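You operate a simulated robot arm through the tools that you are given. There is no shell and no other tool.

The job below is to be done with a simulated robot arm. You get a single attempt, and the scene is never put back.

TASK
Set the controls near the test bench. At the end: the stub knob three is turned to 6; the stub knob one is turned to 5; the stub knob two is turned to 5; the tuner lever with the yellow knob is set to free; whatever was shut is shut again. Leave all else as you found it, and nothing knocked over. The tuner lever with the yellow knob goes clockwise seen from above, to its stop.

It is judged by the outcome, as a careful person would: the job done as asked, and still so three seconds after it is handed in. It fails if anything else is knocked over, pushed out of place, dropped, spilled or broken.

THE ROBOT
A 7-joint arm with a two-finger parallel gripper, fixed in place. Base frame: the origin is at the foot of the arm, x ahead of it, y to its left, z up; the work surface is at about z = 0. Readings come in cm, degrees, newtons and seconds.
With the tool pointing down near the work surface it reaches from about 26 to 68 cm from the base axis. Its first joint turns from -166.0 to 166.0 degrees. Payload 2.5 kg.
The TCP is the grasp point between the finger pads, 3 cm short of the fingertips. In the tool frame z runs along the fingers and y along their closing line. Largest opening 9.4 cm; finger width 2.8, thickness 1; the body of the gripper, 5 by 9.6 cm, starts 5.5 cm behind the TCP.
Orientation is told as [roll, pitch, yaw] about the base's x, y, z axes, in that order, counted from this pose: with the fingers straight down and closing along the base's y, the tool's x points along the base's -x, its y along +y and its z along -z.

THE INTERFACE
- The arm moves only by the tool play_rows. Its argument "commands" is one flat list of numbers, 7 for each row, row after row: the shift along the tool's x, y, z in m, then the turn, a rotation vector about the tool's x, y, z in degrees, then the closure, from 0 (fully open) to 1 (shut). In form: [x, y, z, ax, ay, az, fingers, x, y, z, ax, ay, az, fingers, ...]. A call has 1 to 20 rows; each row shifts and turns the commanded pose from where the row before left it, along the tool's axes as they then stand. Each row takes 0.2 s and may step no farther than 5 cm and 8.6 degrees from the row before; otherwise, or with a gripper value out of range, the whole call is refused. A pose out of reach is approached as far as the arm can. The call stops where the force on the tool passes 40 N (or 10 N more than at its start, if that is more) or the arm is blocked; 0.2 s more then pass. Each finger travels about 7.2 cm/s and halts on what it meets, pressing with about 35 N; the grip force reading is that of the motor and also rises with nothing between the fingers. The clock runs only during rows and for 0.2 s after the last one: add rows that do not move to give the fingers time. The reply holds the time, the measured pose of the TCP, the force on the tool along the base axes, the opening and the grip force, in the units named above and with some noise, with the torque about the TCP (base axes, N m) and any sound that the robot's microphone picked up, and new pictures: "views" is both (left out), scene, wrist or none.
- Cameras (640 x 400 px; columns grow to the right, rows downward): "scene" is fixed at [5.02, -49.83, 87.74]; the picture's right is [0.96, -0.27, 0.00], its down [-0.14, -0.52, -0.84] and it looks along [0.23, 0.81, -0.54] (base axes); focal length 347 px, centre (320, 200). "wrist" rides on the gripper at [7.6, 1.4, -10.2] in the tool frame; the picture's right is [-0.18, 0.98, 0.00], its down [-0.75, -0.14, -0.64] and it looks along [-0.63, -0.12, 0.77] (tool axes); focal length 243 px, centre (320, 200). There is no depth. A picture from a camera that has moved, and an enlarged one, comes with that camera's place and axes in the base frame and with its lens.
- close_up(camera, box): a new picture of the part [left, top, right, bottom] of that camera's present view, enlarged. It takes no simulated time.
- finish_job(): hands the job in; it is judged then, once.

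Places have to be worked out from the pictures, the camera data and where the tool is seen. Open the gripper and draw the arm clear of the work before you hand the job in, unless the task says otherwise.

The tools are called after "Emit:" as a command line: name --argument value ..., lists and objects as JSON in quotes. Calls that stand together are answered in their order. play_rows: Moves the arm, as the interface text tells. Its arguments: {"type":"object","properties":{"commands":{"type":"array"},"views":{"type":"string","enum":["both","scene","wrist","none"]}},"required":["commands"]} The other tools are called the same way: close_up (camera, box) takes an enlarged picture of a part of a camera's view; finish_job () hands the job in.

At the start:

```text
time: 0.0
tool_pos: [30.39, 35.3, 47.4]
tcp_rot: [0.0, -0.1, 0.0]
wrist_force: [0.1, 0.5, 0.7]
torque: [-0.02, -0.01, -0.03]
width: 9.4
grasp_force: 0.1
```

scene: 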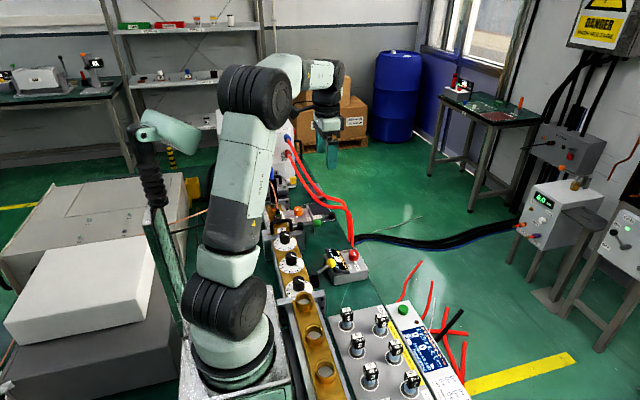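
wrist: 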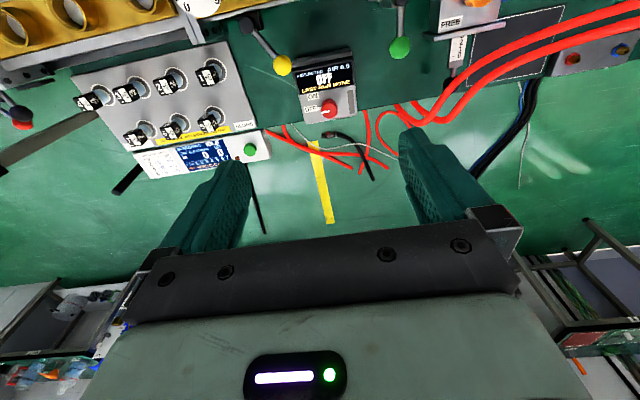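

I start by enlarging parts of both views to identify the knobs, levers and any covers.

Emit:
close_up --camera "scene" --box '[240, 180, 400, 300]'

Emit:
close_up --camera "scene" --box '[270, 270, 470, 400]'

Emit:
close_up --camera "wrist" --box '[0, 0, 320, 200]'

Emit:
close_up --camera "wrist" --box '[220, 0, 540, 200]'

```text
3.33 times, centred on (320, 240) of scene
camera zoom: at [5.02, -49.83, 87.74], right [0.96, -0.27, 0.0], down [-0.14, -0.52, -0.84], along [0.23, 0.81, -0.54], focal length 1156 px, centre (320, 67)
```

zoom: 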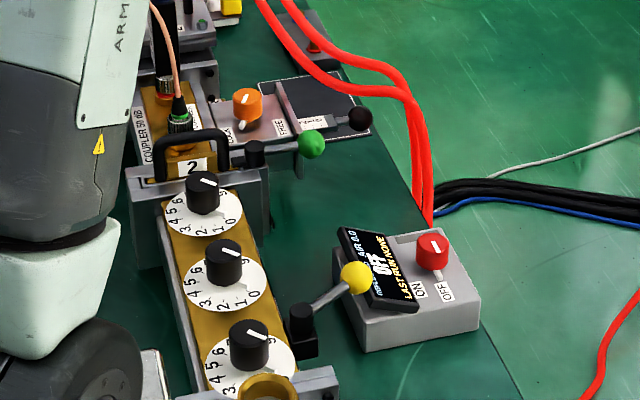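

```text
3.08 times, centred on (370, 335) of scene
camera zoom: at [5.02, -49.83, 87.74], right [0.96, -0.27, 0.0], down [-0.14, -0.52, -0.84], along [0.23, 0.81, -0.54], focal length 1067 px, centre (166, -215)
```

zoom: 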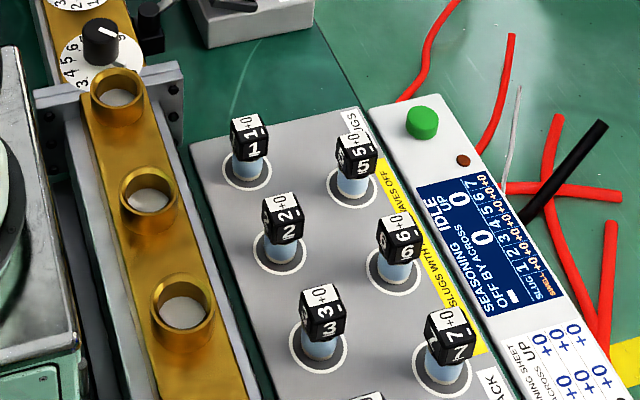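

```text
2.00 times, centred on (160, 100) of wrist
camera zoom: at [22.8, 36.67, 57.61], right [0.18, 0.98, 0.0], down [0.75, -0.14, 0.64], along [0.63, -0.12, -0.77], focal length 485 px, centre (640, 400)
```

zoom: 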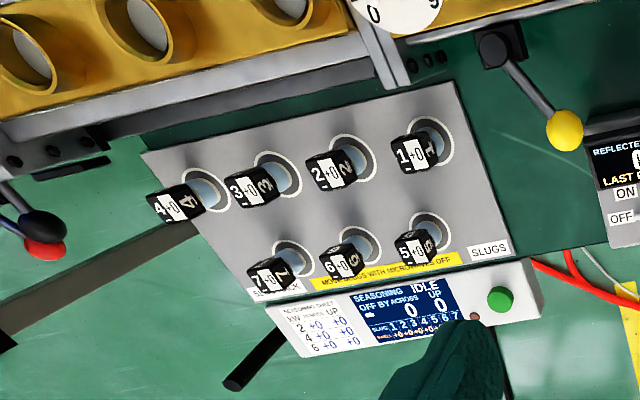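

```text
2.00 times, centred on (380, 100) of wrist
camera zoom: at [22.8, 36.67, 57.61], right [0.18, 0.98, 0.0], down [0.75, -0.14, 0.64], along [0.63, -0.12, -0.77], focal length 485 px, centre (200, 400)
```

zoom: 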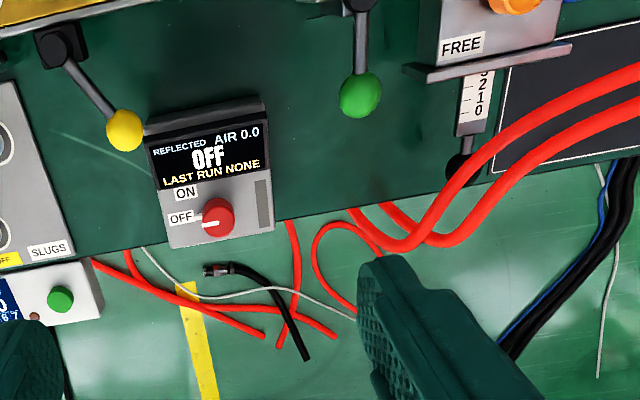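

The dials sit along y at about x≈19.5 cm, with y roughly 24, 35 and 47, and the yellow lever ball is near (31, 28, 10). I move the hand back along -x, staying high, so the wrist camera looks at the dials.

Emit:
play_rows --commands '[0.03, 0, 0, 0, 0, 0, 0, 0.03, 0, 0, 0, 0, 0, 0, 0.03, 0, 0, 0, 0, 0, 0, 0.03, 0, 0, 0, 0, 0, 0, 0.03, 0, 0, 0, 0, 0, 0, 0.03, 0, 0, 0, 0, 0, 0, 0, 0, 0, 0, 0, 0, 0]' --views "both"

```text
time: 1.6
tool_pos: [12.31, 35.35, 47.46]
tcp_rot: [0.0, 0.0, 0.0]
wrist_force: [-0.6, -0.3, -0.5]
torque: [-0.03, -0.01, -0.01]
width: 9.42
grasp_force: 0.0
camera wrist: at [4.74, 36.71, 57.69], right [0.18, 0.98, 0.0], down [0.75, -0.14, 0.64], along [0.63, -0.12, -0.77], focal length 243 px, centre (320, 200)
```

scene: 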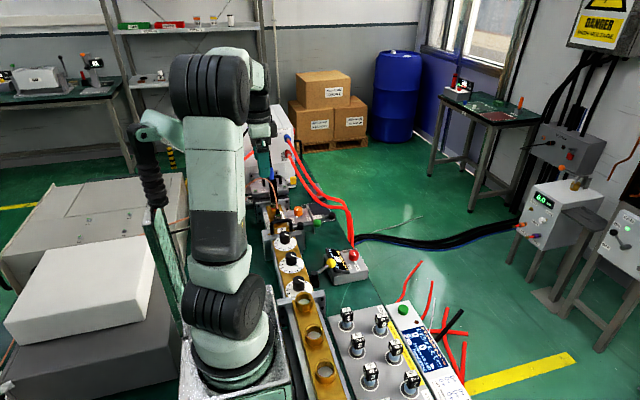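
wrist: 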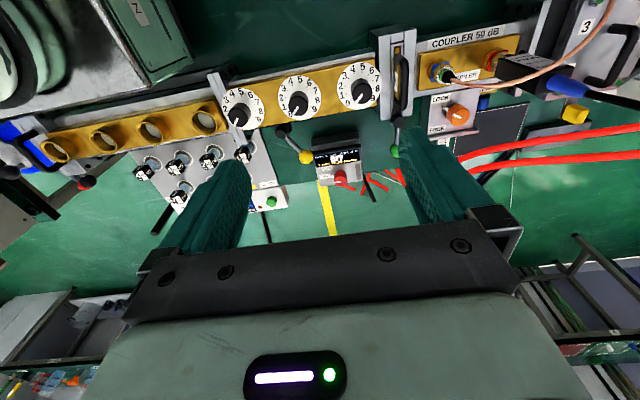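

Emit:
close_up --camera "wrist" --box '[200, 40, 420, 178]'

Emit:
close_up --camera "wrist" --box '[370, 0, 640, 170]'

Emit:
close_up --camera "wrist" --box '[0, 80, 240, 230]'

Emit:
close_up --camera "scene" --box '[240, 160, 370, 290]'

```text
2.90 times, centred on (310, 109) of wrist
camera zoom: at [4.74, 36.71, 57.69], right [0.18, 0.98, 0.0], down [0.75, -0.14, 0.64], along [0.63, -0.12, -0.77], focal length 703 px, centre (349, 464)
```

zoom: 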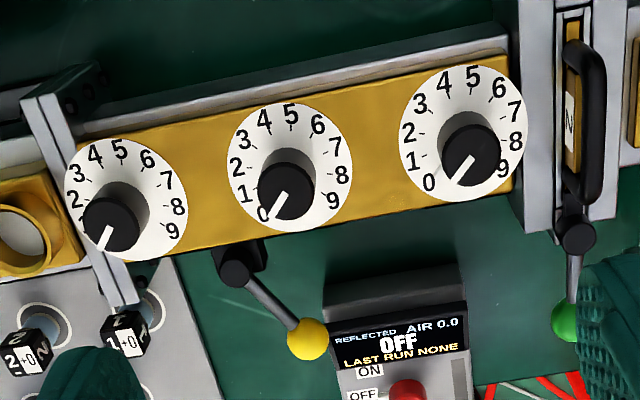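

```text
2.35 times, centred on (505, 85) of wrist
camera zoom: at [4.74, 36.71, 57.69], right [0.18, 0.98, 0.0], down [0.75, -0.14, 0.64], along [0.63, -0.12, -0.77], focal length 571 px, centre (-115, 471)
```

zoom: 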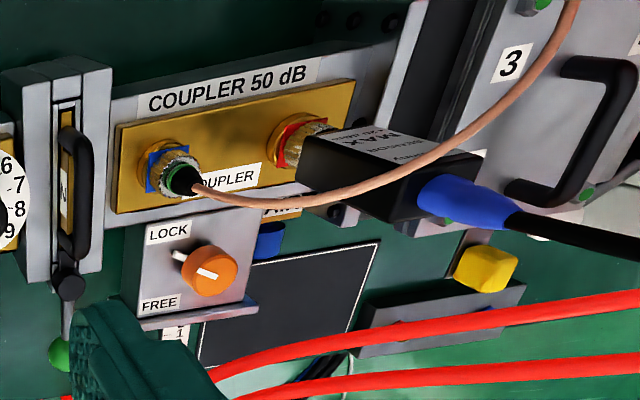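

```text
2.67 times, centred on (120, 155) of wrist
camera zoom: at [4.74, 36.71, 57.69], right [0.18, 0.98, 0.0], down [0.75, -0.14, 0.64], along [0.63, -0.12, -0.77], focal length 647 px, centre (853, 320)
```

zoom: 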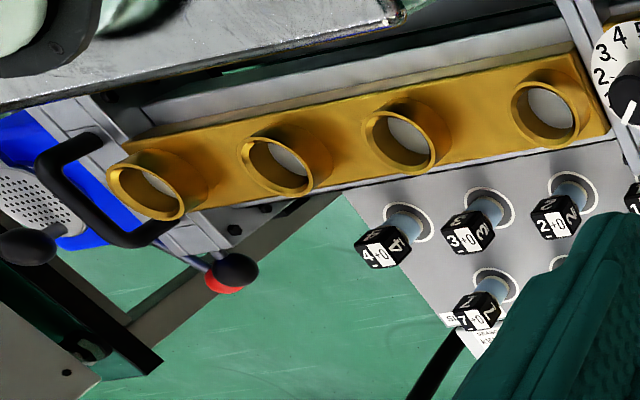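

```text
3.08 times, centred on (305, 225) of scene
camera zoom: at [5.02, -49.83, 87.74], right [0.96, -0.27, 0.0], down [-0.14, -0.52, -0.84], along [0.23, 0.81, -0.54], focal length 1067 px, centre (366, 123)
```

zoom: 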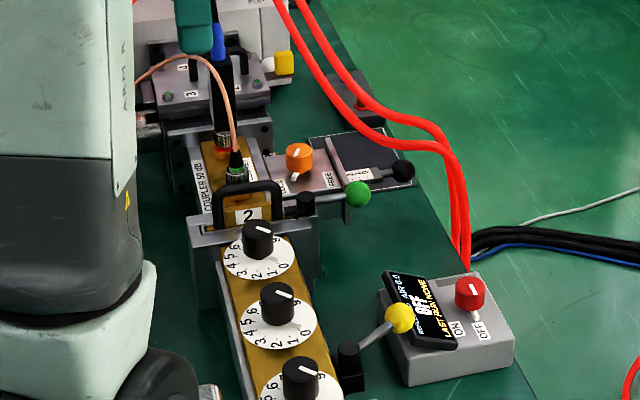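

All three marks appear to point at 0, and the numbers rise clockwise seen from above. I don't see the knobs' number labels yet, so I lower the hand for a nearer look.

Emit:
play_rows --commands '[0, 0, 0.03, 0, 0, 0, 0, 0, 0, 0.03, 0, 0, 0, 0, 0, 0, 0.03, 0, 0, 0, 0, 0, 0, 0.03, 0, 0, 0, 0, 0, 0, 0.03, 0, 0, 0, 0, 0, 0, 0.03, 0, 0, 0, 0, 0, 0, 0, 0, 0, 0, 0, 0]' --views "both"

```text
refused: commands must hold 7 numbers for each row
```

The call was refused because I miscounted the numbers. I resend the same lowering with exactly 7 values per row.

Emit:
play_rows --commands '[0, 0, 0.03, 0, 0, 0, 0, 0, 0, 0.03, 0, 0, 0, 0, 0, 0, 0.03, 0, 0, 0, 0, 0, 0, 0.03, 0, 0, 0, 0, 0, 0, 0.03, 0, 0, 0, 0, 0, 0, 0.03, 0, 0, 0, 0, 0, 0, 0, 0, 0, 0, 0]' --views "both"

```text
time: 3.2
tool_pos: [12.46, 35.17, 29.31]
tcp_rot: [-0.1, -0.1, 0.0]
wrist_force: [-0.1, 0.1, 0.3]
torque: [-0.01, 0.02, -0.01]
width: 9.41
grasp_force: 0.2
camera wrist: at [4.86, 36.66, 39.61], right [0.18, 0.98, 0.0], down [0.75, -0.14, 0.64], along [0.63, -0.12, -0.77], focal length 243 px, centre (320, 200)
```

scene: 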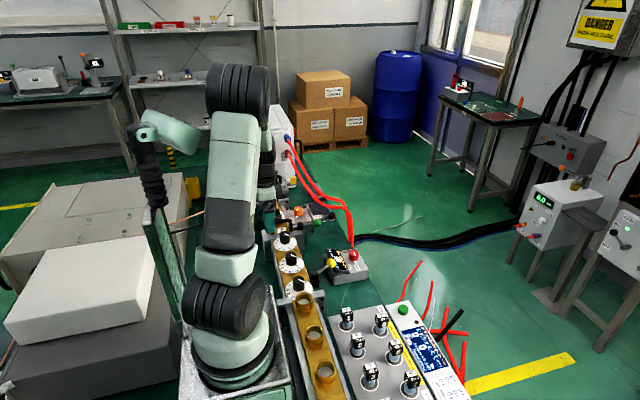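
wrist: 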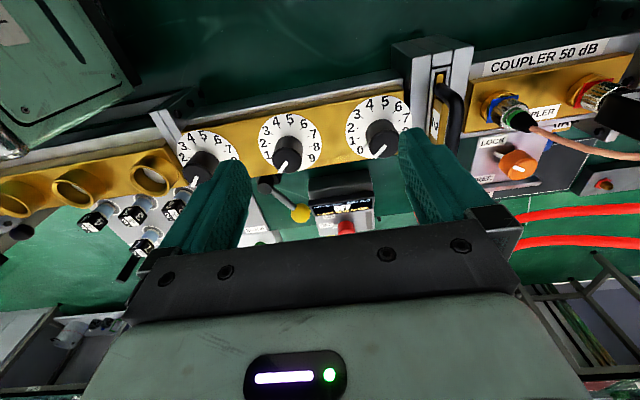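

The picture shows the dials closer but still no numbering on the tuner body. I enlarge both views around the tuner body to search for stub number labels.

Emit:
close_up --camera "scene" --box '[264, 225, 344, 305]'

Emit:
close_up --camera "wrist" --box '[160, 80, 420, 240]'

Emit:
close_up --camera "scene" --box '[280, 320, 480, 400]'

```text
5.00 times, centred on (304, 265) of scene
camera zoom: at [5.02, -49.83, 87.74], right [0.96, -0.27, 0.0], down [-0.14, -0.52, -0.84], along [0.23, 0.81, -0.54], focal length 1734 px, centre (400, -125)
```

zoom: 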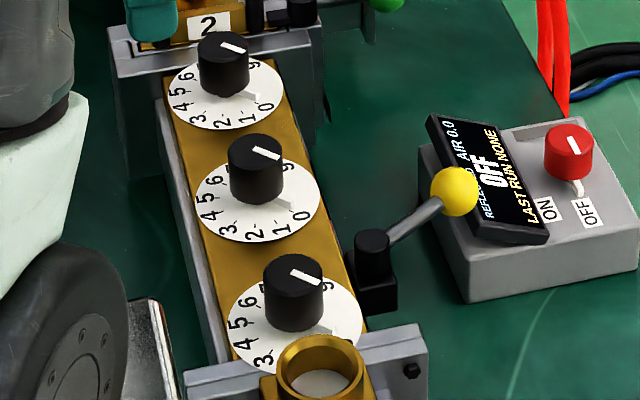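

```text
2.46 times, centred on (290, 160) of wrist
camera zoom: at [4.86, 36.66, 39.61], right [0.18, 0.98, 0.0], down [0.75, -0.14, 0.64], along [0.63, -0.12, -0.77], focal length 597 px, centre (394, 298)
```

zoom: 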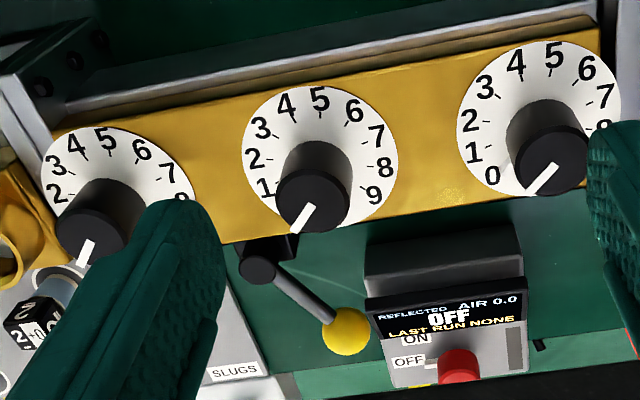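

```text
3.20 times, centred on (380, 360) of scene
camera zoom: at [5.02, -49.83, 87.74], right [0.96, -0.27, 0.0], down [-0.14, -0.52, -0.84], along [0.23, 0.81, -0.54], focal length 1110 px, centre (128, -312)
```

zoom: 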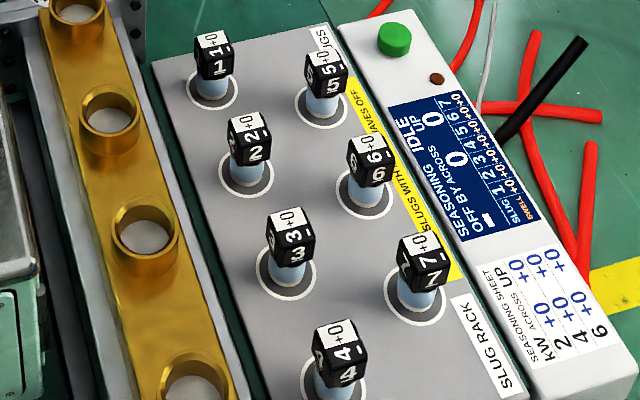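

No numbering on this side of the body, so labels may be on the +x face. I raise the hand and move to x≈33, then turn the tool counter-clockwise so the camera looks back from the +x side.

Emit:
play_rows --commands '[0, 0, -0.04, 0, 0, 0, 0, -0.03, 0, -0.03, 0, 0, 0, 0, -0.04, 0, -0.02, 0, 0, 0, 0, -0.04, 0, 0, 0, 0, 0, 0, -0.04, 0, 0, 0, 0, 0, 0, -0.04, 0, 0, 0, 0, 0, 0, 0, 0, 0, 0, 0, -8.5, 0, 0, 0, 0, 0, 0, -8.5, 0, 0, 0, 0, 0, 0, -8.5, 0, 0, 0, 0, 0, 0, -8.5, 0, 0, 0, 0, 0, 0, -8.5, 0, 0, 0, 0, 0, 0, -8.5, 0, 0, 0, 0, 0, 0, -8.5, 0, 0, 0, 0, 0, 0, -8.5, 0, 0, 0, 0, 0, 0, -8.5, 0, 0, 0, 0, 0, 0, -8.5, 0]' --views "wrist"

Emit:
play_rows --commands '[0, 0, 0, 0, 0, -8.5, 0, 0, 0, 0, 0, 0, -8.5, 0, 0, 0, 0, 0, 0, -8.5, 0, 0, 0, 0, 0, 0, -8.5, 0, 0, 0, 0, 0, 0, -8.5, 0, 0, 0, 0, 0, 0, -8.5, 0, 0, 0, 0, 0, 0, -8.5, 0, 0, 0, 0, 0, 0, -8.5, 0, 0, 0, 0, 0, 0, -8.5, 0, 0, 0, 0, 0, 0, -8.5, 0, 0, 0, 0, 0, 0, -8.5, 0, 0, 0, 0, 0, 0, 0, 0]' --views "both"

```text
time: 6.6
tool_pos: [31.41, 35.32, 38.27]
tcp_rot: [-0.1, -0.1, 85.3]
wrist_force: [-0.5, -0.6, -1.0]
torque: [-0.01, 0.0, -0.02]
width: 9.4
grasp_force: 0.1
camera wrist: at [29.35, 27.79, 48.61], right [-0.96, 0.27, 0.0], down [0.2, 0.74, 0.64], along [0.17, 0.62, -0.77], focal length 243 px, centre (320, 200)
```

wrist: 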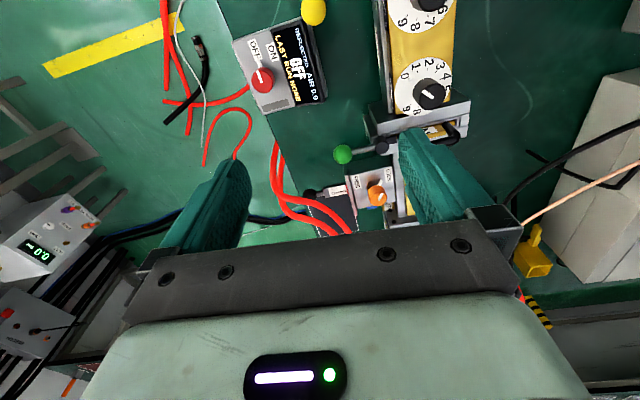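

```text
time: 9.2
tool_pos: [31.43, 35.36, 38.47]
tcp_rot: [-0.1, -0.1, 178.6]
wrist_force: [-0.2, 0.9, -0.2]
torque: [-0.01, 0.01, -0.01]
width: 9.4
grasp_force: 0.0
camera wrist: at [39.01, 33.63, 48.63], right [-0.21, -0.98, 0.0], down [-0.75, 0.16, 0.64], along [-0.63, 0.13, -0.77], focal length 243 px, centre (320, 200)
```

scene: 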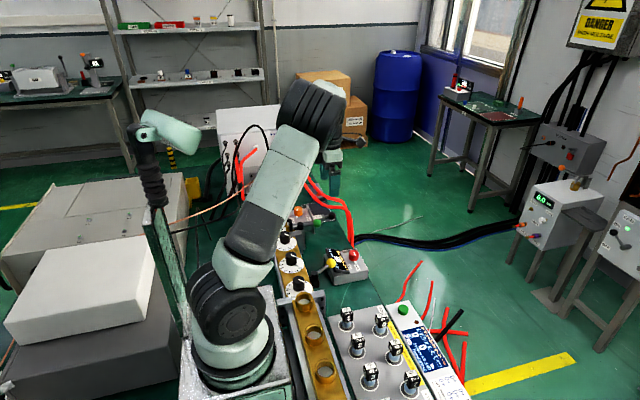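
wrist: 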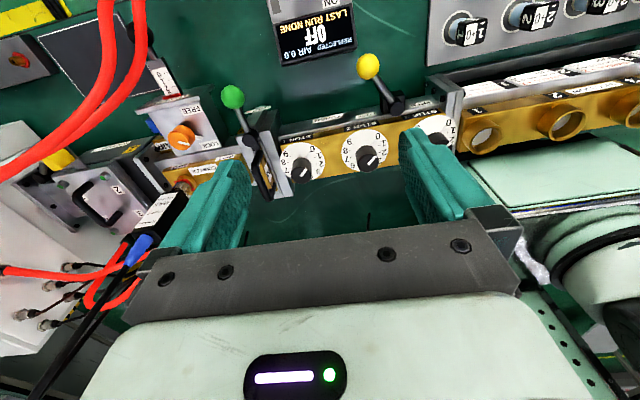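

Labels such as "STUB 2" are now visible on the +x side. I enlarge them.

Emit:
close_up --camera "wrist" --box '[260, 80, 480, 190]'

Emit:
close_up --camera "wrist" --box '[320, 40, 420, 160]'

Emit:
close_up --camera "wrist" --box '[100, 60, 300, 220]'

Emit:
close_up --camera "wrist" --box '[420, 40, 640, 180]'

```text
2.91 times, centred on (370, 135) of wrist
camera zoom: at [39.01, 33.63, 48.63], right [-0.21, -0.98, 0.0], down [-0.75, 0.16, 0.64], along [-0.63, 0.13, -0.77], focal length 706 px, centre (174, 389)
```

zoom: 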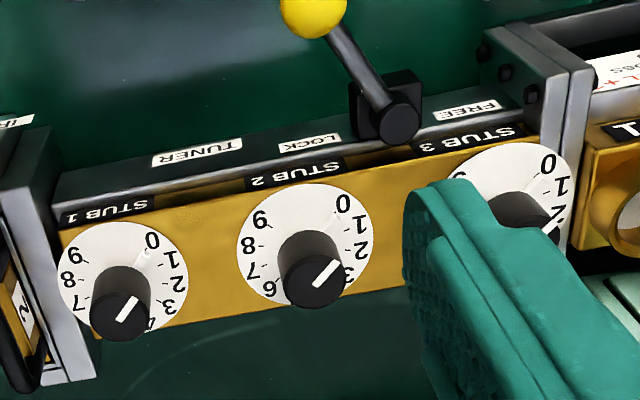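

```text
3.33 times, centred on (370, 100) of wrist
camera zoom: at [39.01, 33.63, 48.63], right [-0.21, -0.98, 0.0], down [-0.75, 0.16, 0.64], along [-0.63, 0.13, -0.77], focal length 809 px, centre (153, 533)
```

zoom: 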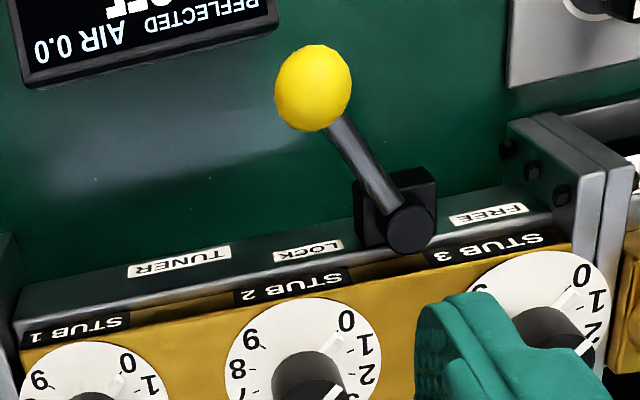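

```text
2.50 times, centred on (200, 140) of wrist
camera zoom: at [39.01, 33.63, 48.63], right [-0.21, -0.98, 0.0], down [-0.75, 0.16, 0.64], along [-0.63, 0.13, -0.77], focal length 606 px, centre (620, 350)
```

zoom: 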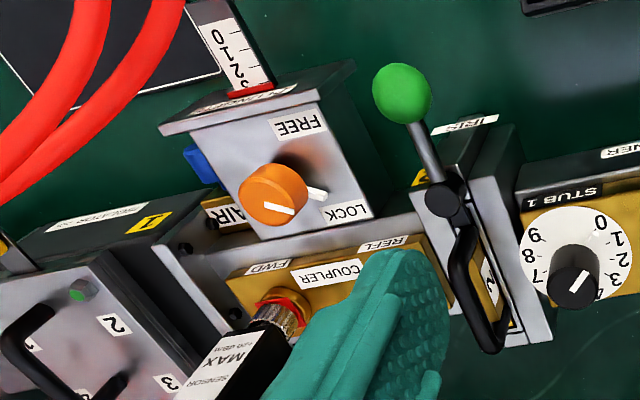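

```text
2.86 times, centred on (530, 110) of wrist
camera zoom: at [39.01, 33.63, 48.63], right [-0.21, -0.98, 0.0], down [-0.75, 0.16, 0.64], along [-0.63, 0.13, -0.77], focal length 693 px, centre (-280, 457)
```

zoom: 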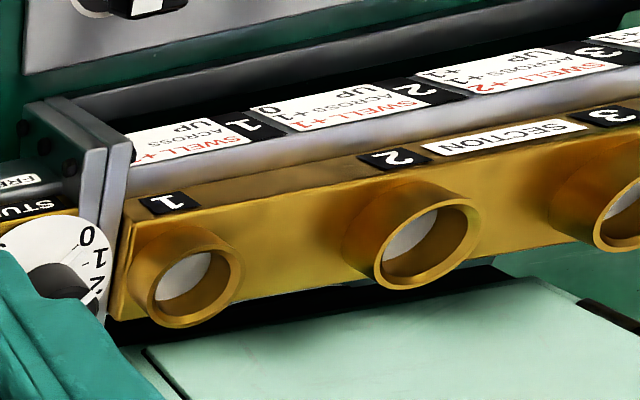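

The +x face labels the knobs: STUB 1 at the far end (y≈41), STUB 2 in the middle (y≈30), and STUB 3 at the near end (y≈20), all at x≈17.9 with the dial face at z≈11.8. The TUNER lever goes from LOCK to FREE, with its pivot at about (24, 25) and the ball at about (30.4, 28.7, 11.4). I free the lever first in case it locks the stubs, so I close the fingers and come down on the +y side of the yellow ball.

Emit:
play_rows --commands '[-0.005, 0.005, 0.02, 0, 0, -1.4, 1, -0.005, 0.005, 0.035, 0, 0, 0, 1, 0, 0.004, 0.035, 0, 0, 0, 1, 0, 0.003, 0.035, 0, 0, 0, 1, 0, 0, 0.035, 0, 0, 0, 1, 0, 0, 0.035, 0, 0, 0, 1, 0, 0, 0.02, 0, 0, 0, 1, 0, 0, 0, 0, 0, 0, 1]' --views "both"

```text
time: 11.0
tool_pos: [30.39, 33.58, 17.0]
tcp_rot: [0.0, -0.1, 179.9]
wrist_force: [-0.2, 0.1, -0.3]
torque: [0.0, 0.01, -0.04]
width: 0.02
grasp_force: 33.1
camera wrist: at [37.98, 32.15, 27.13], right [-0.19, -0.98, 0.0], down [-0.75, 0.14, 0.64], along [-0.63, 0.12, -0.77], focal length 243 px, centre (320, 200)
```

scene: 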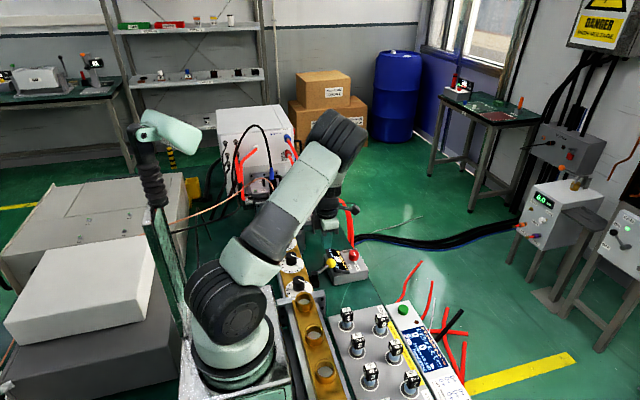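
wrist: 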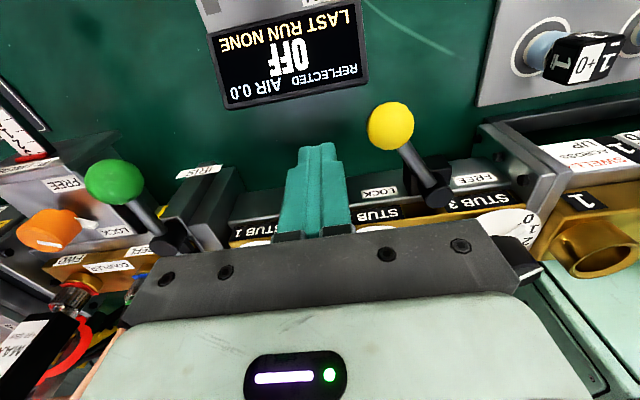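

The closed fingers are beside the ball, and this view confirms it at about (30.5, 28.7, 11.4). I go down 4 cm and begin pushing toward -y slowly.

Emit:
play_rows --commands '[0, 0, 0.02, 0, 0, 0, 1, 0, 0, 0.02, 0, 0, 0, 1, 0, 0.008, 0, 0, 0, 0, 1, 0, 0.008, 0, 0, 0, 0, 1, 0, 0.007, 0, 0, 0, 0, 1, 0, 0.007, 0, 0, 0, 0, 1, 0, 0.007, 0, 0, 0, 0, 1, 0, 0, 0, 0, 0, 0, 1]' --views "both"

```text
time: 12.8
tool_pos: [30.41, 29.88, 12.89]
tcp_rot: [-0.1, -0.1, 179.9]
wrist_force: [1.7, 1.1, -0.1]
torque: [0.02, -0.02, 0.0]
width: 0.0
grasp_force: 33.5
camera wrist: at [38.03, 28.42, 23.13], right [-0.19, -0.98, 0.0], down [-0.75, 0.14, 0.64], along [-0.63, 0.12, -0.77], focal length 243 px, centre (320, 200)
```

scene: 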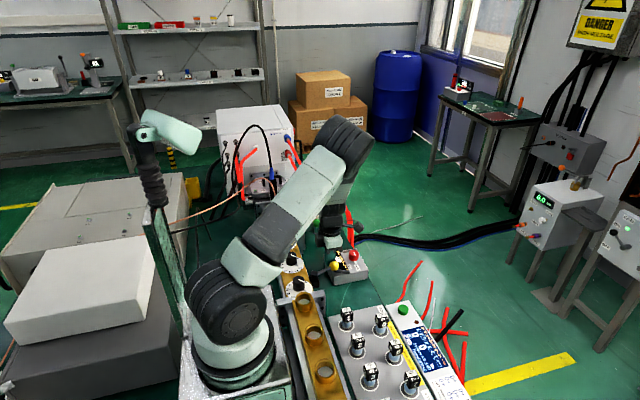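
wrist: 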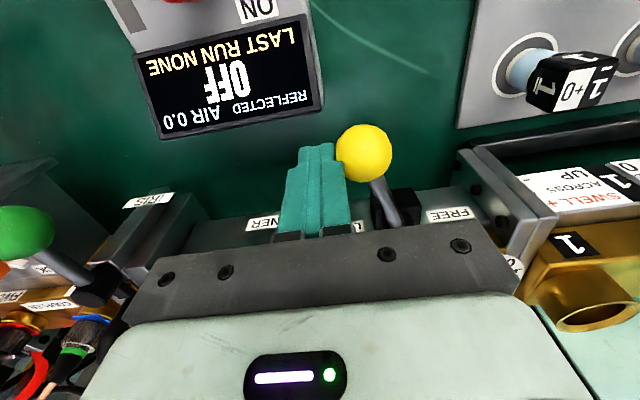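

The lever swings with little force; the ball is now near (31.2, 27.3). I keep pushing toward -y, watching for the stop.

Emit:
play_rows --commands '[0.002, 0.007, 0, 0, 0, 0, 1, 0.002, 0.007, 0, 0, 0, 0, 1, 0, 0.007, 0, 0, 0, 0, 1, 0, 0.007, 0, 0, 0, 0, 1, 0, 0.007, 0, 0, 0, 0, 1, -0.002, 0.007, 0, 0, 0, 0, 1, 0, 0, 0, 0, 0, 0, 1]' --views "both"

```text
time: 14.4
tool_pos: [30.63, 25.72, 12.98]
tcp_rot: [0.0, -0.1, 180.0]
wrist_force: [0.6, -1.0, -0.3]
torque: [0.0, -0.01, -0.03]
width: 0.02
grasp_force: 33.1
camera wrist: at [38.21, 24.23, 23.1], right [-0.19, -0.98, 0.0], down [-0.75, 0.14, 0.64], along [-0.63, 0.12, -0.77], focal length 243 px, centre (320, 200)
```

scene: 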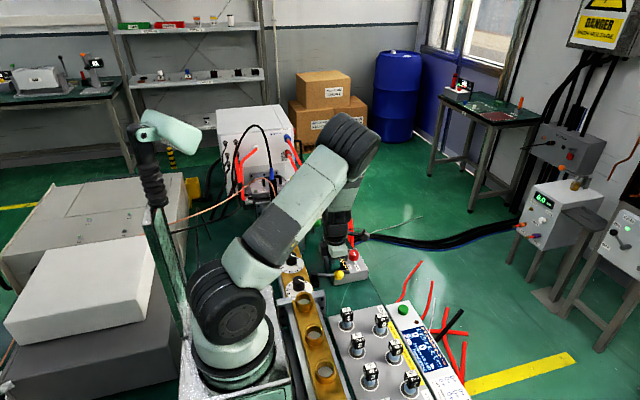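
wrist: 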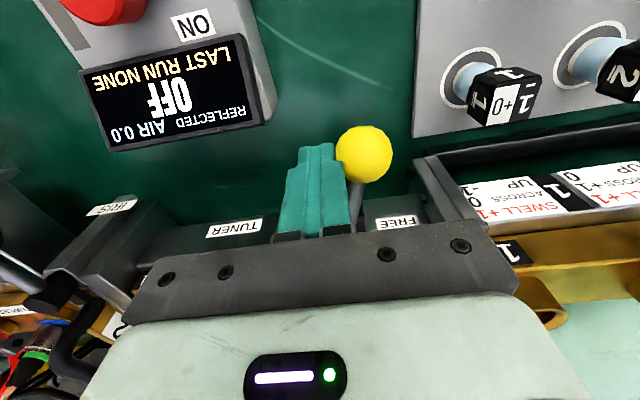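

The ball follows smoothly and is now at about y≈23. I continue pushing until the force shows the stop.

Emit:
play_rows --commands '[0, 0.006, 0, 0, 0, 0, 1, 0, 0.006, 0, 0, 0, 0, 1, -0.002, 0.005, 0, 0, 0, 0, 1, -0.002, 0.005, 0, 0, 0, 0, 1, 0, 0, 0, 0, 0, 0, 1]' --views "both"

```text
time: 15.6
tool_pos: [30.26, 23.76, 13.07]
tcp_rot: [-0.4, 0.2, 180.1]
wrist_force: [10.8, 23.9, -7.3]
torque: [0.47, -0.18, 0.12]
width: 0.01
grasp_force: 33.2
camera wrist: at [37.87, 22.25, 23.2], right [-0.18, -0.98, -0.01], down [-0.76, 0.14, 0.64], along [-0.63, 0.12, -0.77], focal length 243 px, centre (320, 200)
```

scene: 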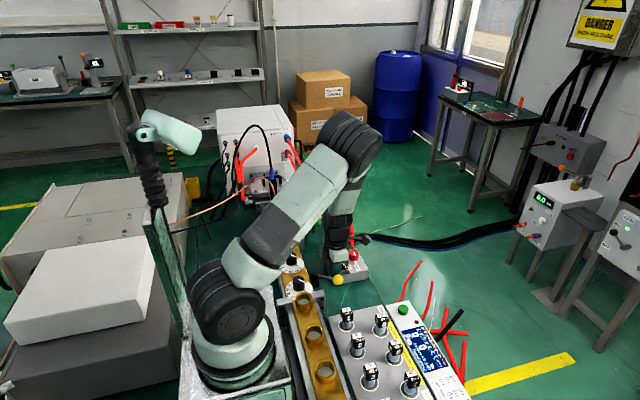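
wrist: 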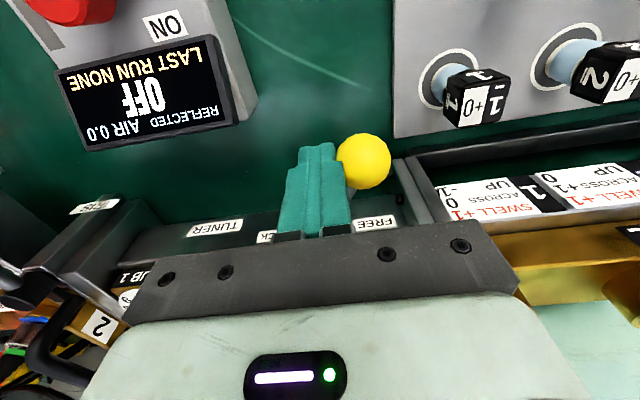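

The force jumped to 24 N with the ball at y≈21.2, which mirrors the start position, so the lever is at its FREE stop. I back off toward +y and raise the hand.

Emit:
play_rows --commands '[0, -0.01, 0, 0, 0, 0, 1, 0, -0.015, 0, 0, 0, 0, 1, 0, -0.01, -0.01, 0, 0, 0, 1, 0, 0, -0.03, 0, 0, 0, 1, 0, 0, -0.04, 0, 0, 0, 1, 0, 0, -0.04, 0, 0, 0, 1, 0, 0, -0.03, 0, 0, 0, 1, 0, 0, 0, 0, 0, 0, 0.6]' --views "both"

```text
time: 17.4
tool_pos: [30.08, 26.94, 28.02]
tcp_rot: [0.1, 0.0, 179.9]
wrist_force: [0.3, 0.8, 0.1]
torque: [0.03, 0.04, -0.01]
width: 3.76
grasp_force: 0.1
camera wrist: at [37.76, 25.52, 38.16], right [-0.19, -0.98, 0.0], down [-0.75, 0.14, 0.64], along [-0.63, 0.12, -0.77], focal length 243 px, centre (320, 200)
```

scene: 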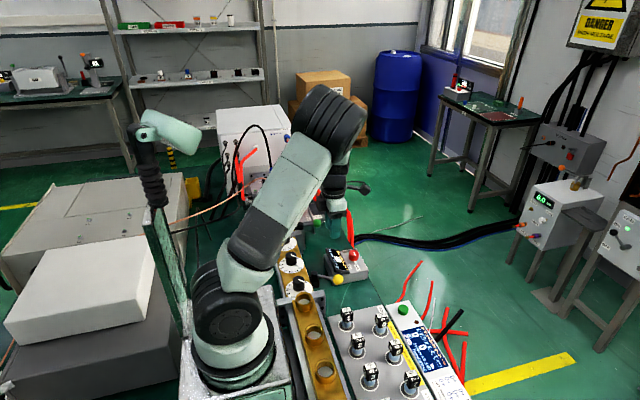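
wrist: 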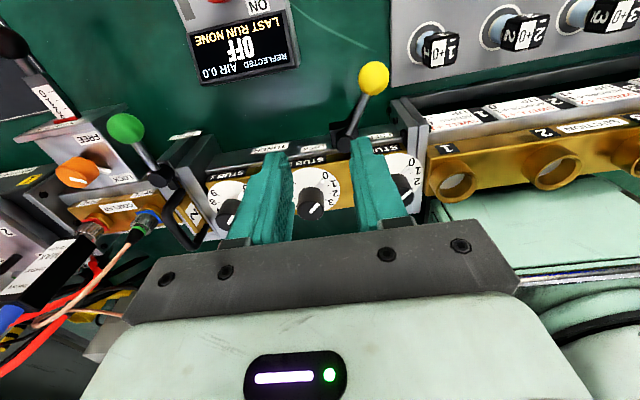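

The lever rests at FREE. Now I enlarge the current wrist and scene views to gauge the knobs' height, the pointers and the starting angles before I grip STUB 2.

Emit:
close_up --camera "wrist" --box '[190, 120, 440, 260]'

Emit:
close_up --camera "scene" --box '[265, 225, 345, 300]'

```text
2.56 times, centred on (315, 190) of wrist
camera zoom: at [37.76, 25.52, 38.16], right [-0.19, -0.98, 0.0], down [-0.75, 0.14, 0.64], along [-0.63, 0.12, -0.77], focal length 621 px, centre (333, 226)
```

zoom: 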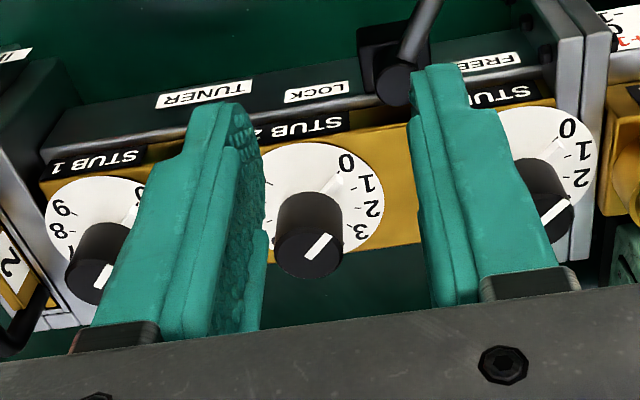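

```text
5.33 times, centred on (305, 262) of scene
camera zoom: at [5.02, -49.83, 87.74], right [0.96, -0.27, 0.0], down [-0.14, -0.52, -0.84], along [0.23, 0.81, -0.54], focal length 1849 px, centre (400, -133)
```

zoom: 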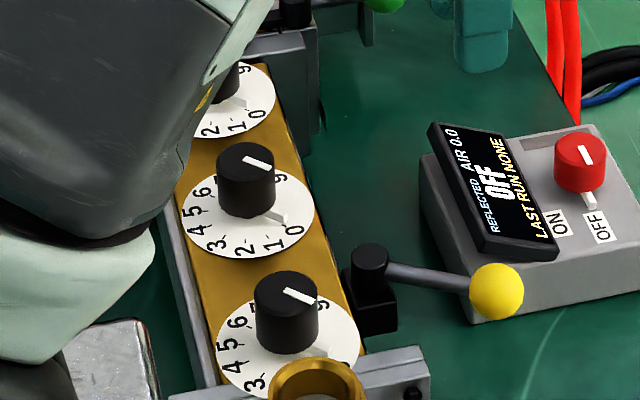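

The pointers are at 0 (about 45° from +x toward -y), with 30° per number clockwise, so 5 needs +150° and 6 needs +180°. I move above STUB 2 at (17.95, 30.4) with the fingers opened to about 6 cm and the tips above the knob top, to check alignment.

Emit:
play_rows --commands '[-0.03, -0.01, 0, 0, 0, 0, 0.36, -0.03, -0.01, 0, 0, 0, 0, 0.36, -0.03, -0.01, 0, 0, 0, 0, 0.36, -0.0313, -0.0046, 0, 0, 0, 0, 0.36, 0, 0, 0.03, 0, 0, 0, 0.36, 0, 0, 0.02, 0, 0, 0, 0.36, 0, 0, 0, 0, 0, 0, 0.36]' --views "both"

```text
time: 19.0
tool_pos: [18.09, 30.39, 22.89]
tcp_rot: [0.1, 0.0, 179.9]
wrist_force: [0.9, 0.7, 0.0]
torque: [0.0, 0.04, 0.0]
width: 6.02
grasp_force: 0.0
camera wrist: at [25.67, 28.96, 33.09], right [-0.19, -0.98, 0.0], down [-0.75, 0.14, 0.64], along [-0.63, 0.12, -0.77], focal length 243 px, centre (320, 200)
```

scene: 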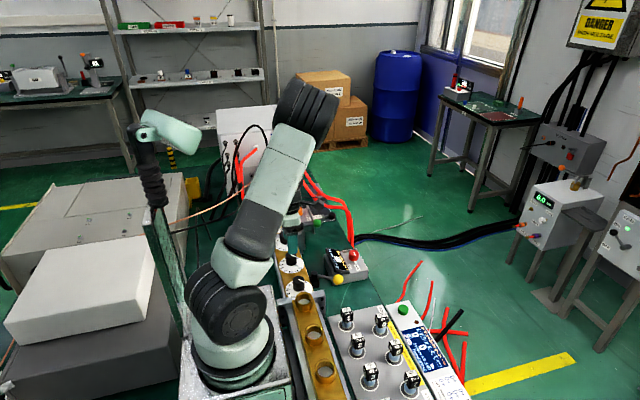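
wrist: 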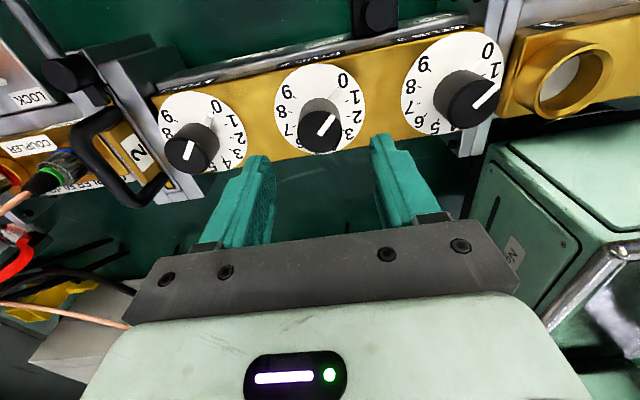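

The knob top projects to about z≈15.9, centred at x≈18.1, y≈30.35, which is directly under the open fingers. I descend to TCP z≈15.8 (tips about 1 cm above the dial) without closing yet.

Emit:
play_rows --commands '[0, 0, 0.025, 0, 0, 0, 0.36, 0, 0, 0.02, 0, 0, 0, 0.36, 0, 0, 0.015, 0, 0, 0, 0.36, 0, 0, 0.01, 0, 0, 0, 0.36, 0, 0, 0, 0, 0, 0, 0.36]' --views "both"

```text
time: 20.2
tool_pos: [18.07, 30.5, 15.95]
tcp_rot: [-0.1, 0.0, 179.9]
wrist_force: [0.3, 0.1, -0.2]
torque: [0.0, 0.02, -0.05]
width: 6.01
grasp_force: 0.0
camera wrist: at [25.7, 29.03, 26.07], right [-0.19, -0.98, 0.0], down [-0.75, 0.14, 0.64], along [-0.63, 0.12, -0.77], focal length 243 px, centre (320, 200)
```

scene: 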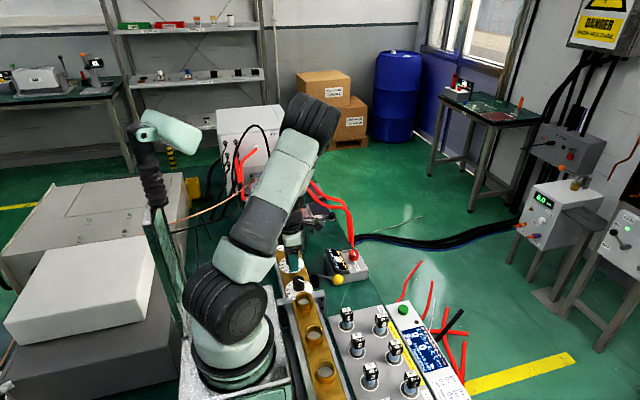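
wrist: 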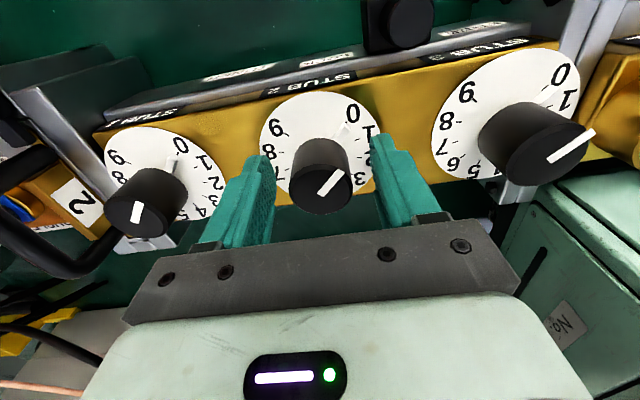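

The TCP projects to pixel (320,188) and the knob top is centred at (320,190), so it is well centred. I close on the knob and check the grip.

Emit:
play_rows --commands '[0, 0, 0, 0, 0, 0, 0.55, 0, 0, 0, 0, 0, 0, 0.7, 0, 0, 0, 0, 0, 0, 1, 0, 0, 0, 0, 0, 0, 1]' --views "wrist"

```text
time: 21.2
tool_pos: [18.09, 30.52, 15.89]
tcp_rot: [0.0, 0.0, 179.9]
wrist_force: [-0.7, -4.3, -2.1]
torque: [0.72, -0.28, -0.01]
width: 3.4
grasp_force: 45.3
camera wrist: at [25.7, 29.0, 26.08], right [-0.19, -0.98, 0.0], down [-0.75, 0.14, 0.64], along [-0.63, 0.12, -0.77], focal length 243 px, centre (320, 200)
```

wrist: 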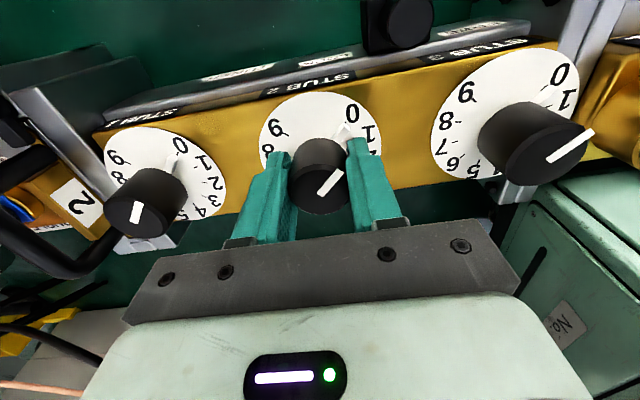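

The grip is solid at width 3.4 cm. I make a tiny centring shift and turn clockwise 75° (tool +z), then check that the mark moved with it.

Emit:
play_rows --commands '[0, 0.001, 0, 0, 0, 3, 1, 0, 0, 0, 0, 0, 8, 1, 0, 0, 0, 0, 0, 8, 1, 0, 0, 0, 0, 0, 8, 1, 0, 0, 0, 0, 0, 8, 1, 0, 0, 0, 0, 0, 8, 1, 0, 0, 0, 0, 0, 8, 1, 0, 0, 0, 0, 0, 8, 1, 0, 0, 0, 0, 0, 8, 1, 0, 0, 0, 0, 0, 8, 1, 0, 0, 0, 0, 0, 0, 1]' --views "both"

```text
time: 23.6
tool_pos: [18.13, 30.51, 15.91]
tcp_rot: [0.0, 0.0, 104.8]
wrist_force: [-0.3, 8.7, -22.4]
torque: [0.48, -0.7, 0.01]
width: 3.36
grasp_force: 45.0
camera wrist: at [18.6, 22.64, 26.09], right [-1.0, -0.07, 0.0], down [-0.06, 0.76, 0.64], along [-0.05, 0.64, -0.77], focal length 243 px, centre (320, 200)
```

scene: 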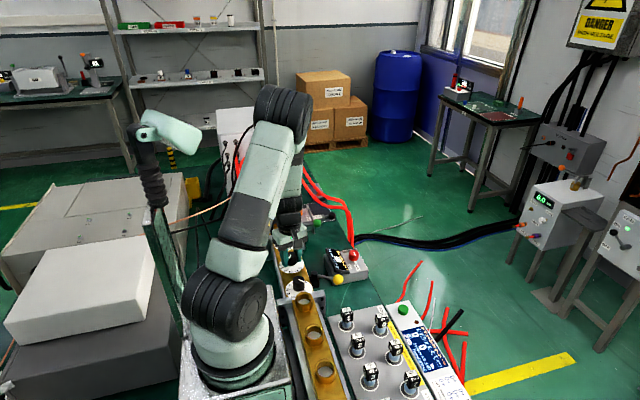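
wrist: 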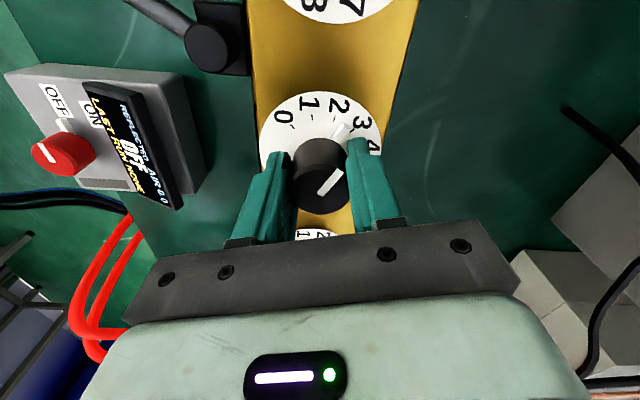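

The knob turned with the gripper and now points at about 2.5. A vertical load of -22 N has built up, so I open slightly to relieve it and re-grip before continuing.

Emit:
play_rows --commands '[0, 0, 0, 0, 0, 0, 0.5, 0, 0, 0, 0, 0, 0, 0.5, 0, 0, 0, 0, 0, 0, 0.5]' --views "wrist"

```text
time: 24.4
tool_pos: [18.17, 30.44, 15.9]
tcp_rot: [0.0, 0.0, 104.9]
wrist_force: [0.3, 0.0, -0.4]
torque: [0.02, 0.02, 0.03]
width: 4.74
grasp_force: 0.1
camera wrist: at [18.64, 22.63, 26.11], right [-1.0, -0.07, 0.0], down [-0.06, 0.76, 0.64], along [-0.05, 0.64, -0.77], focal length 243 px, centre (320, 200)
```

wrist: 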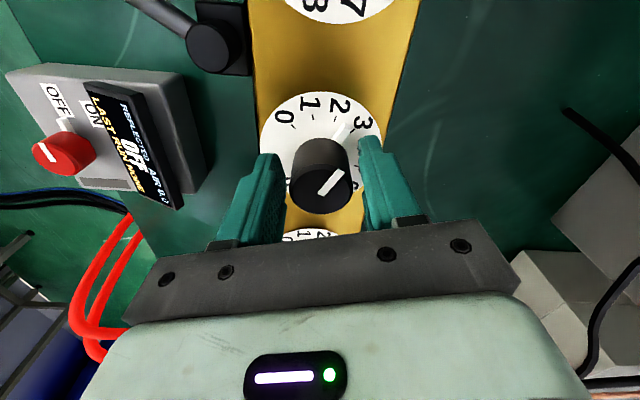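

The load vanished and the knob stayed put. I re-grip here and turn the remaining 75° clockwise.

Emit:
play_rows --commands '[0, 0, 0, 0, 0, 0, 0.65, 0, 0, 0, 0, 0, 0, 1, 0, 0, 0, 0, 0, 0, 1, 0, 0, 0, 0, 0, 3, 1, 0, 0, 0, 0, 0, 8, 1, 0, 0, 0, 0, 0, 8, 1, 0, 0, 0, 0, 0, 8, 1, 0, 0, 0, 0, 0, 8, 1, 0, 0, 0, 0, 0, 8, 1, 0, 0, 0, 0, 0, 8, 1, 0, 0, 0, 0, 0, 8, 1, 0, 0, 0, 0, 0, 8, 1, 0, 0, 0, 0, 0, 8, 1, 0, 0, 0, 0, 0, 0, 1]' --views "both"

```text
time: 27.4
tool_pos: [17.96, 30.49, 15.98]
tcp_rot: [0.2, 0.1, 29.8]
wrist_force: [-25.0, 13.3, 0.4]
torque: [-1.09, 0.64, 0.02]
width: 3.4
grasp_force: 45.2
camera wrist: at [10.63, 27.84, 26.12], right [-0.33, 0.94, 0.0], down [0.72, 0.25, 0.64], along [0.6, 0.21, -0.77], focal length 243 px, centre (320, 200)
```

scene: 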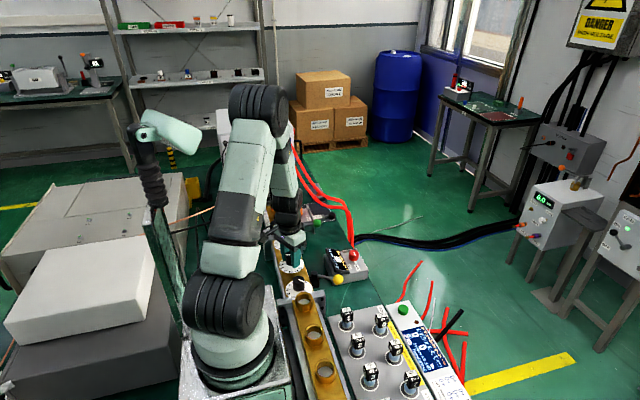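
wrist: 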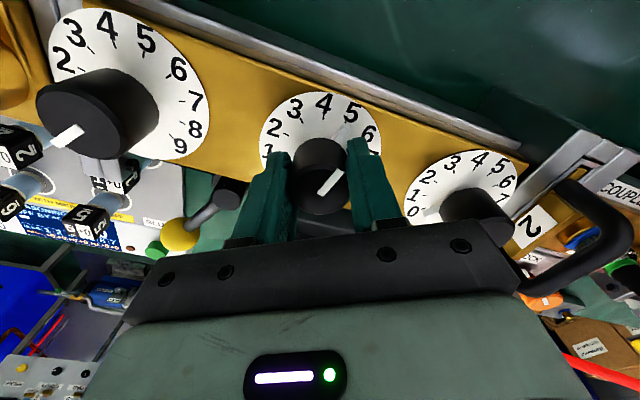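

The pointer now looks like it is at 5. I open the fingers, rise a little and inspect the dial closely.

Emit:
play_rows --commands '[0, 0, 0, 0, 0, 0, 0.5, 0, 0, 0, 0, 0, 0, 0.4, 0, 0, -0.02, 0, 0, 0, 0.36, 0, 0, -0.03, 0, 0, 0, 0.36, 0, 0, -0.03, 0, 0, 0, 0.36, 0, 0, -0.03, 0, 0, 0, 0.36, 0, 0, 0, 0, 0, 0, 0.36]' --views "wrist"

Emit:
close_up --camera "wrist" --box '[240, 60, 400, 160]'

```text
time: 29.0
tool_pos: [18.1, 30.4, 26.99]
tcp_rot: [0.0, 0.0, 29.8]
wrist_force: [-1.1, 1.2, -0.9]
torque: [0.02, 0.01, -0.01]
width: 6.0
grasp_force: 0.1
camera wrist: at [10.73, 27.76, 37.15], right [-0.33, 0.94, 0.0], down [0.72, 0.25, 0.64], along [0.61, 0.21, -0.77], focal length 243 px, centre (320, 200)
```

wrist: 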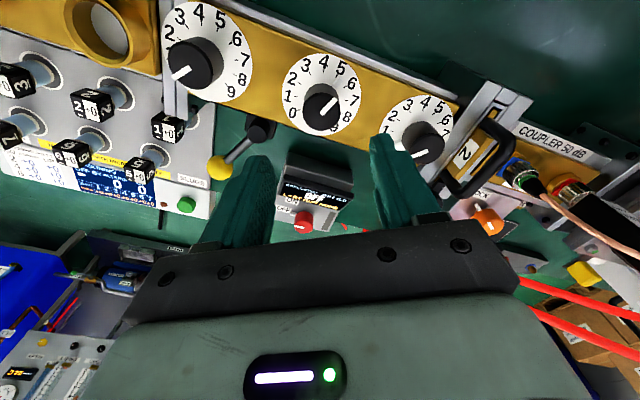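

```text
4.00 times, centred on (320, 110) of wrist
camera zoom: at [10.73, 27.76, 37.15], right [-0.33, 0.94, 0.0], down [0.72, 0.25, 0.64], along [0.61, 0.21, -0.77], focal length 970 px, centre (320, 560)
```

zoom: 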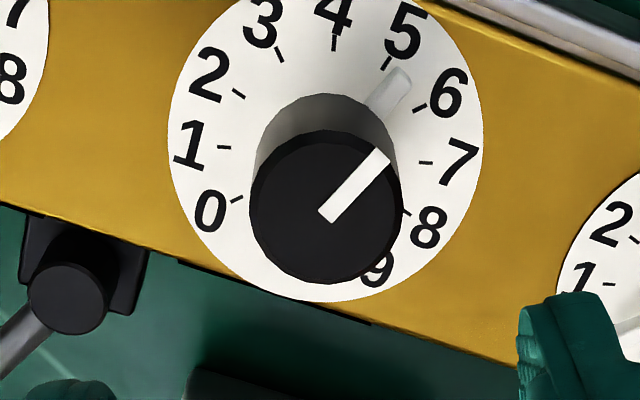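

The pointer stays where it was left, but I read it at about 5.25–5.3, so the knob probably started slightly past 0. I zoom in further to measure it and the other knobs' starting angles precisely.

Emit:
close_up --camera "wrist" --box '[276, 50, 364, 135]'

Emit:
close_up --camera "wrist" --box '[376, 85, 464, 170]'

Emit:
close_up --camera "wrist" --box '[156, 0, 260, 105]'

```text
4.71 times, centred on (320, 92) of wrist
camera zoom: at [10.73, 27.76, 37.15], right [-0.33, 0.94, 0.0], down [0.72, 0.25, 0.64], along [0.61, 0.21, -0.77], focal length 1142 px, centre (320, 706)
```

zoom: 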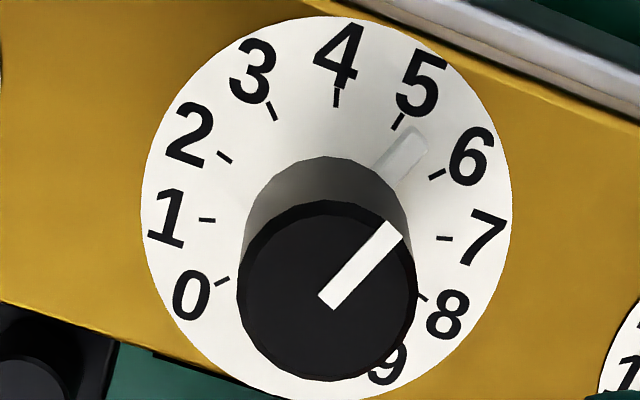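

```text
4.71 times, centred on (420, 128) of wrist
camera zoom: at [10.73, 27.76, 37.15], right [-0.33, 0.94, 0.0], down [0.72, 0.25, 0.64], along [0.61, 0.21, -0.77], focal length 1142 px, centre (-151, 541)
```

zoom: 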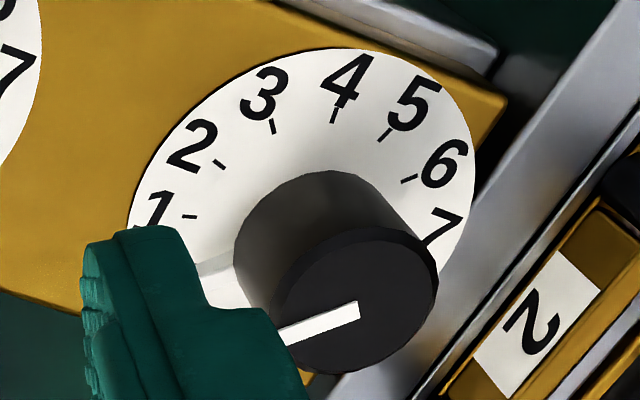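

```text
3.81 times, centred on (208, 52) of wrist
camera zoom: at [10.73, 27.76, 37.15], right [-0.33, 0.94, 0.0], down [0.72, 0.25, 0.64], along [0.61, 0.21, -0.77], focal length 924 px, centre (747, 762)
```

zoom: 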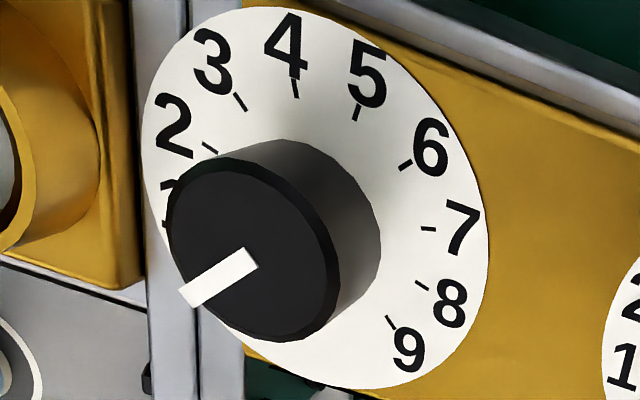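

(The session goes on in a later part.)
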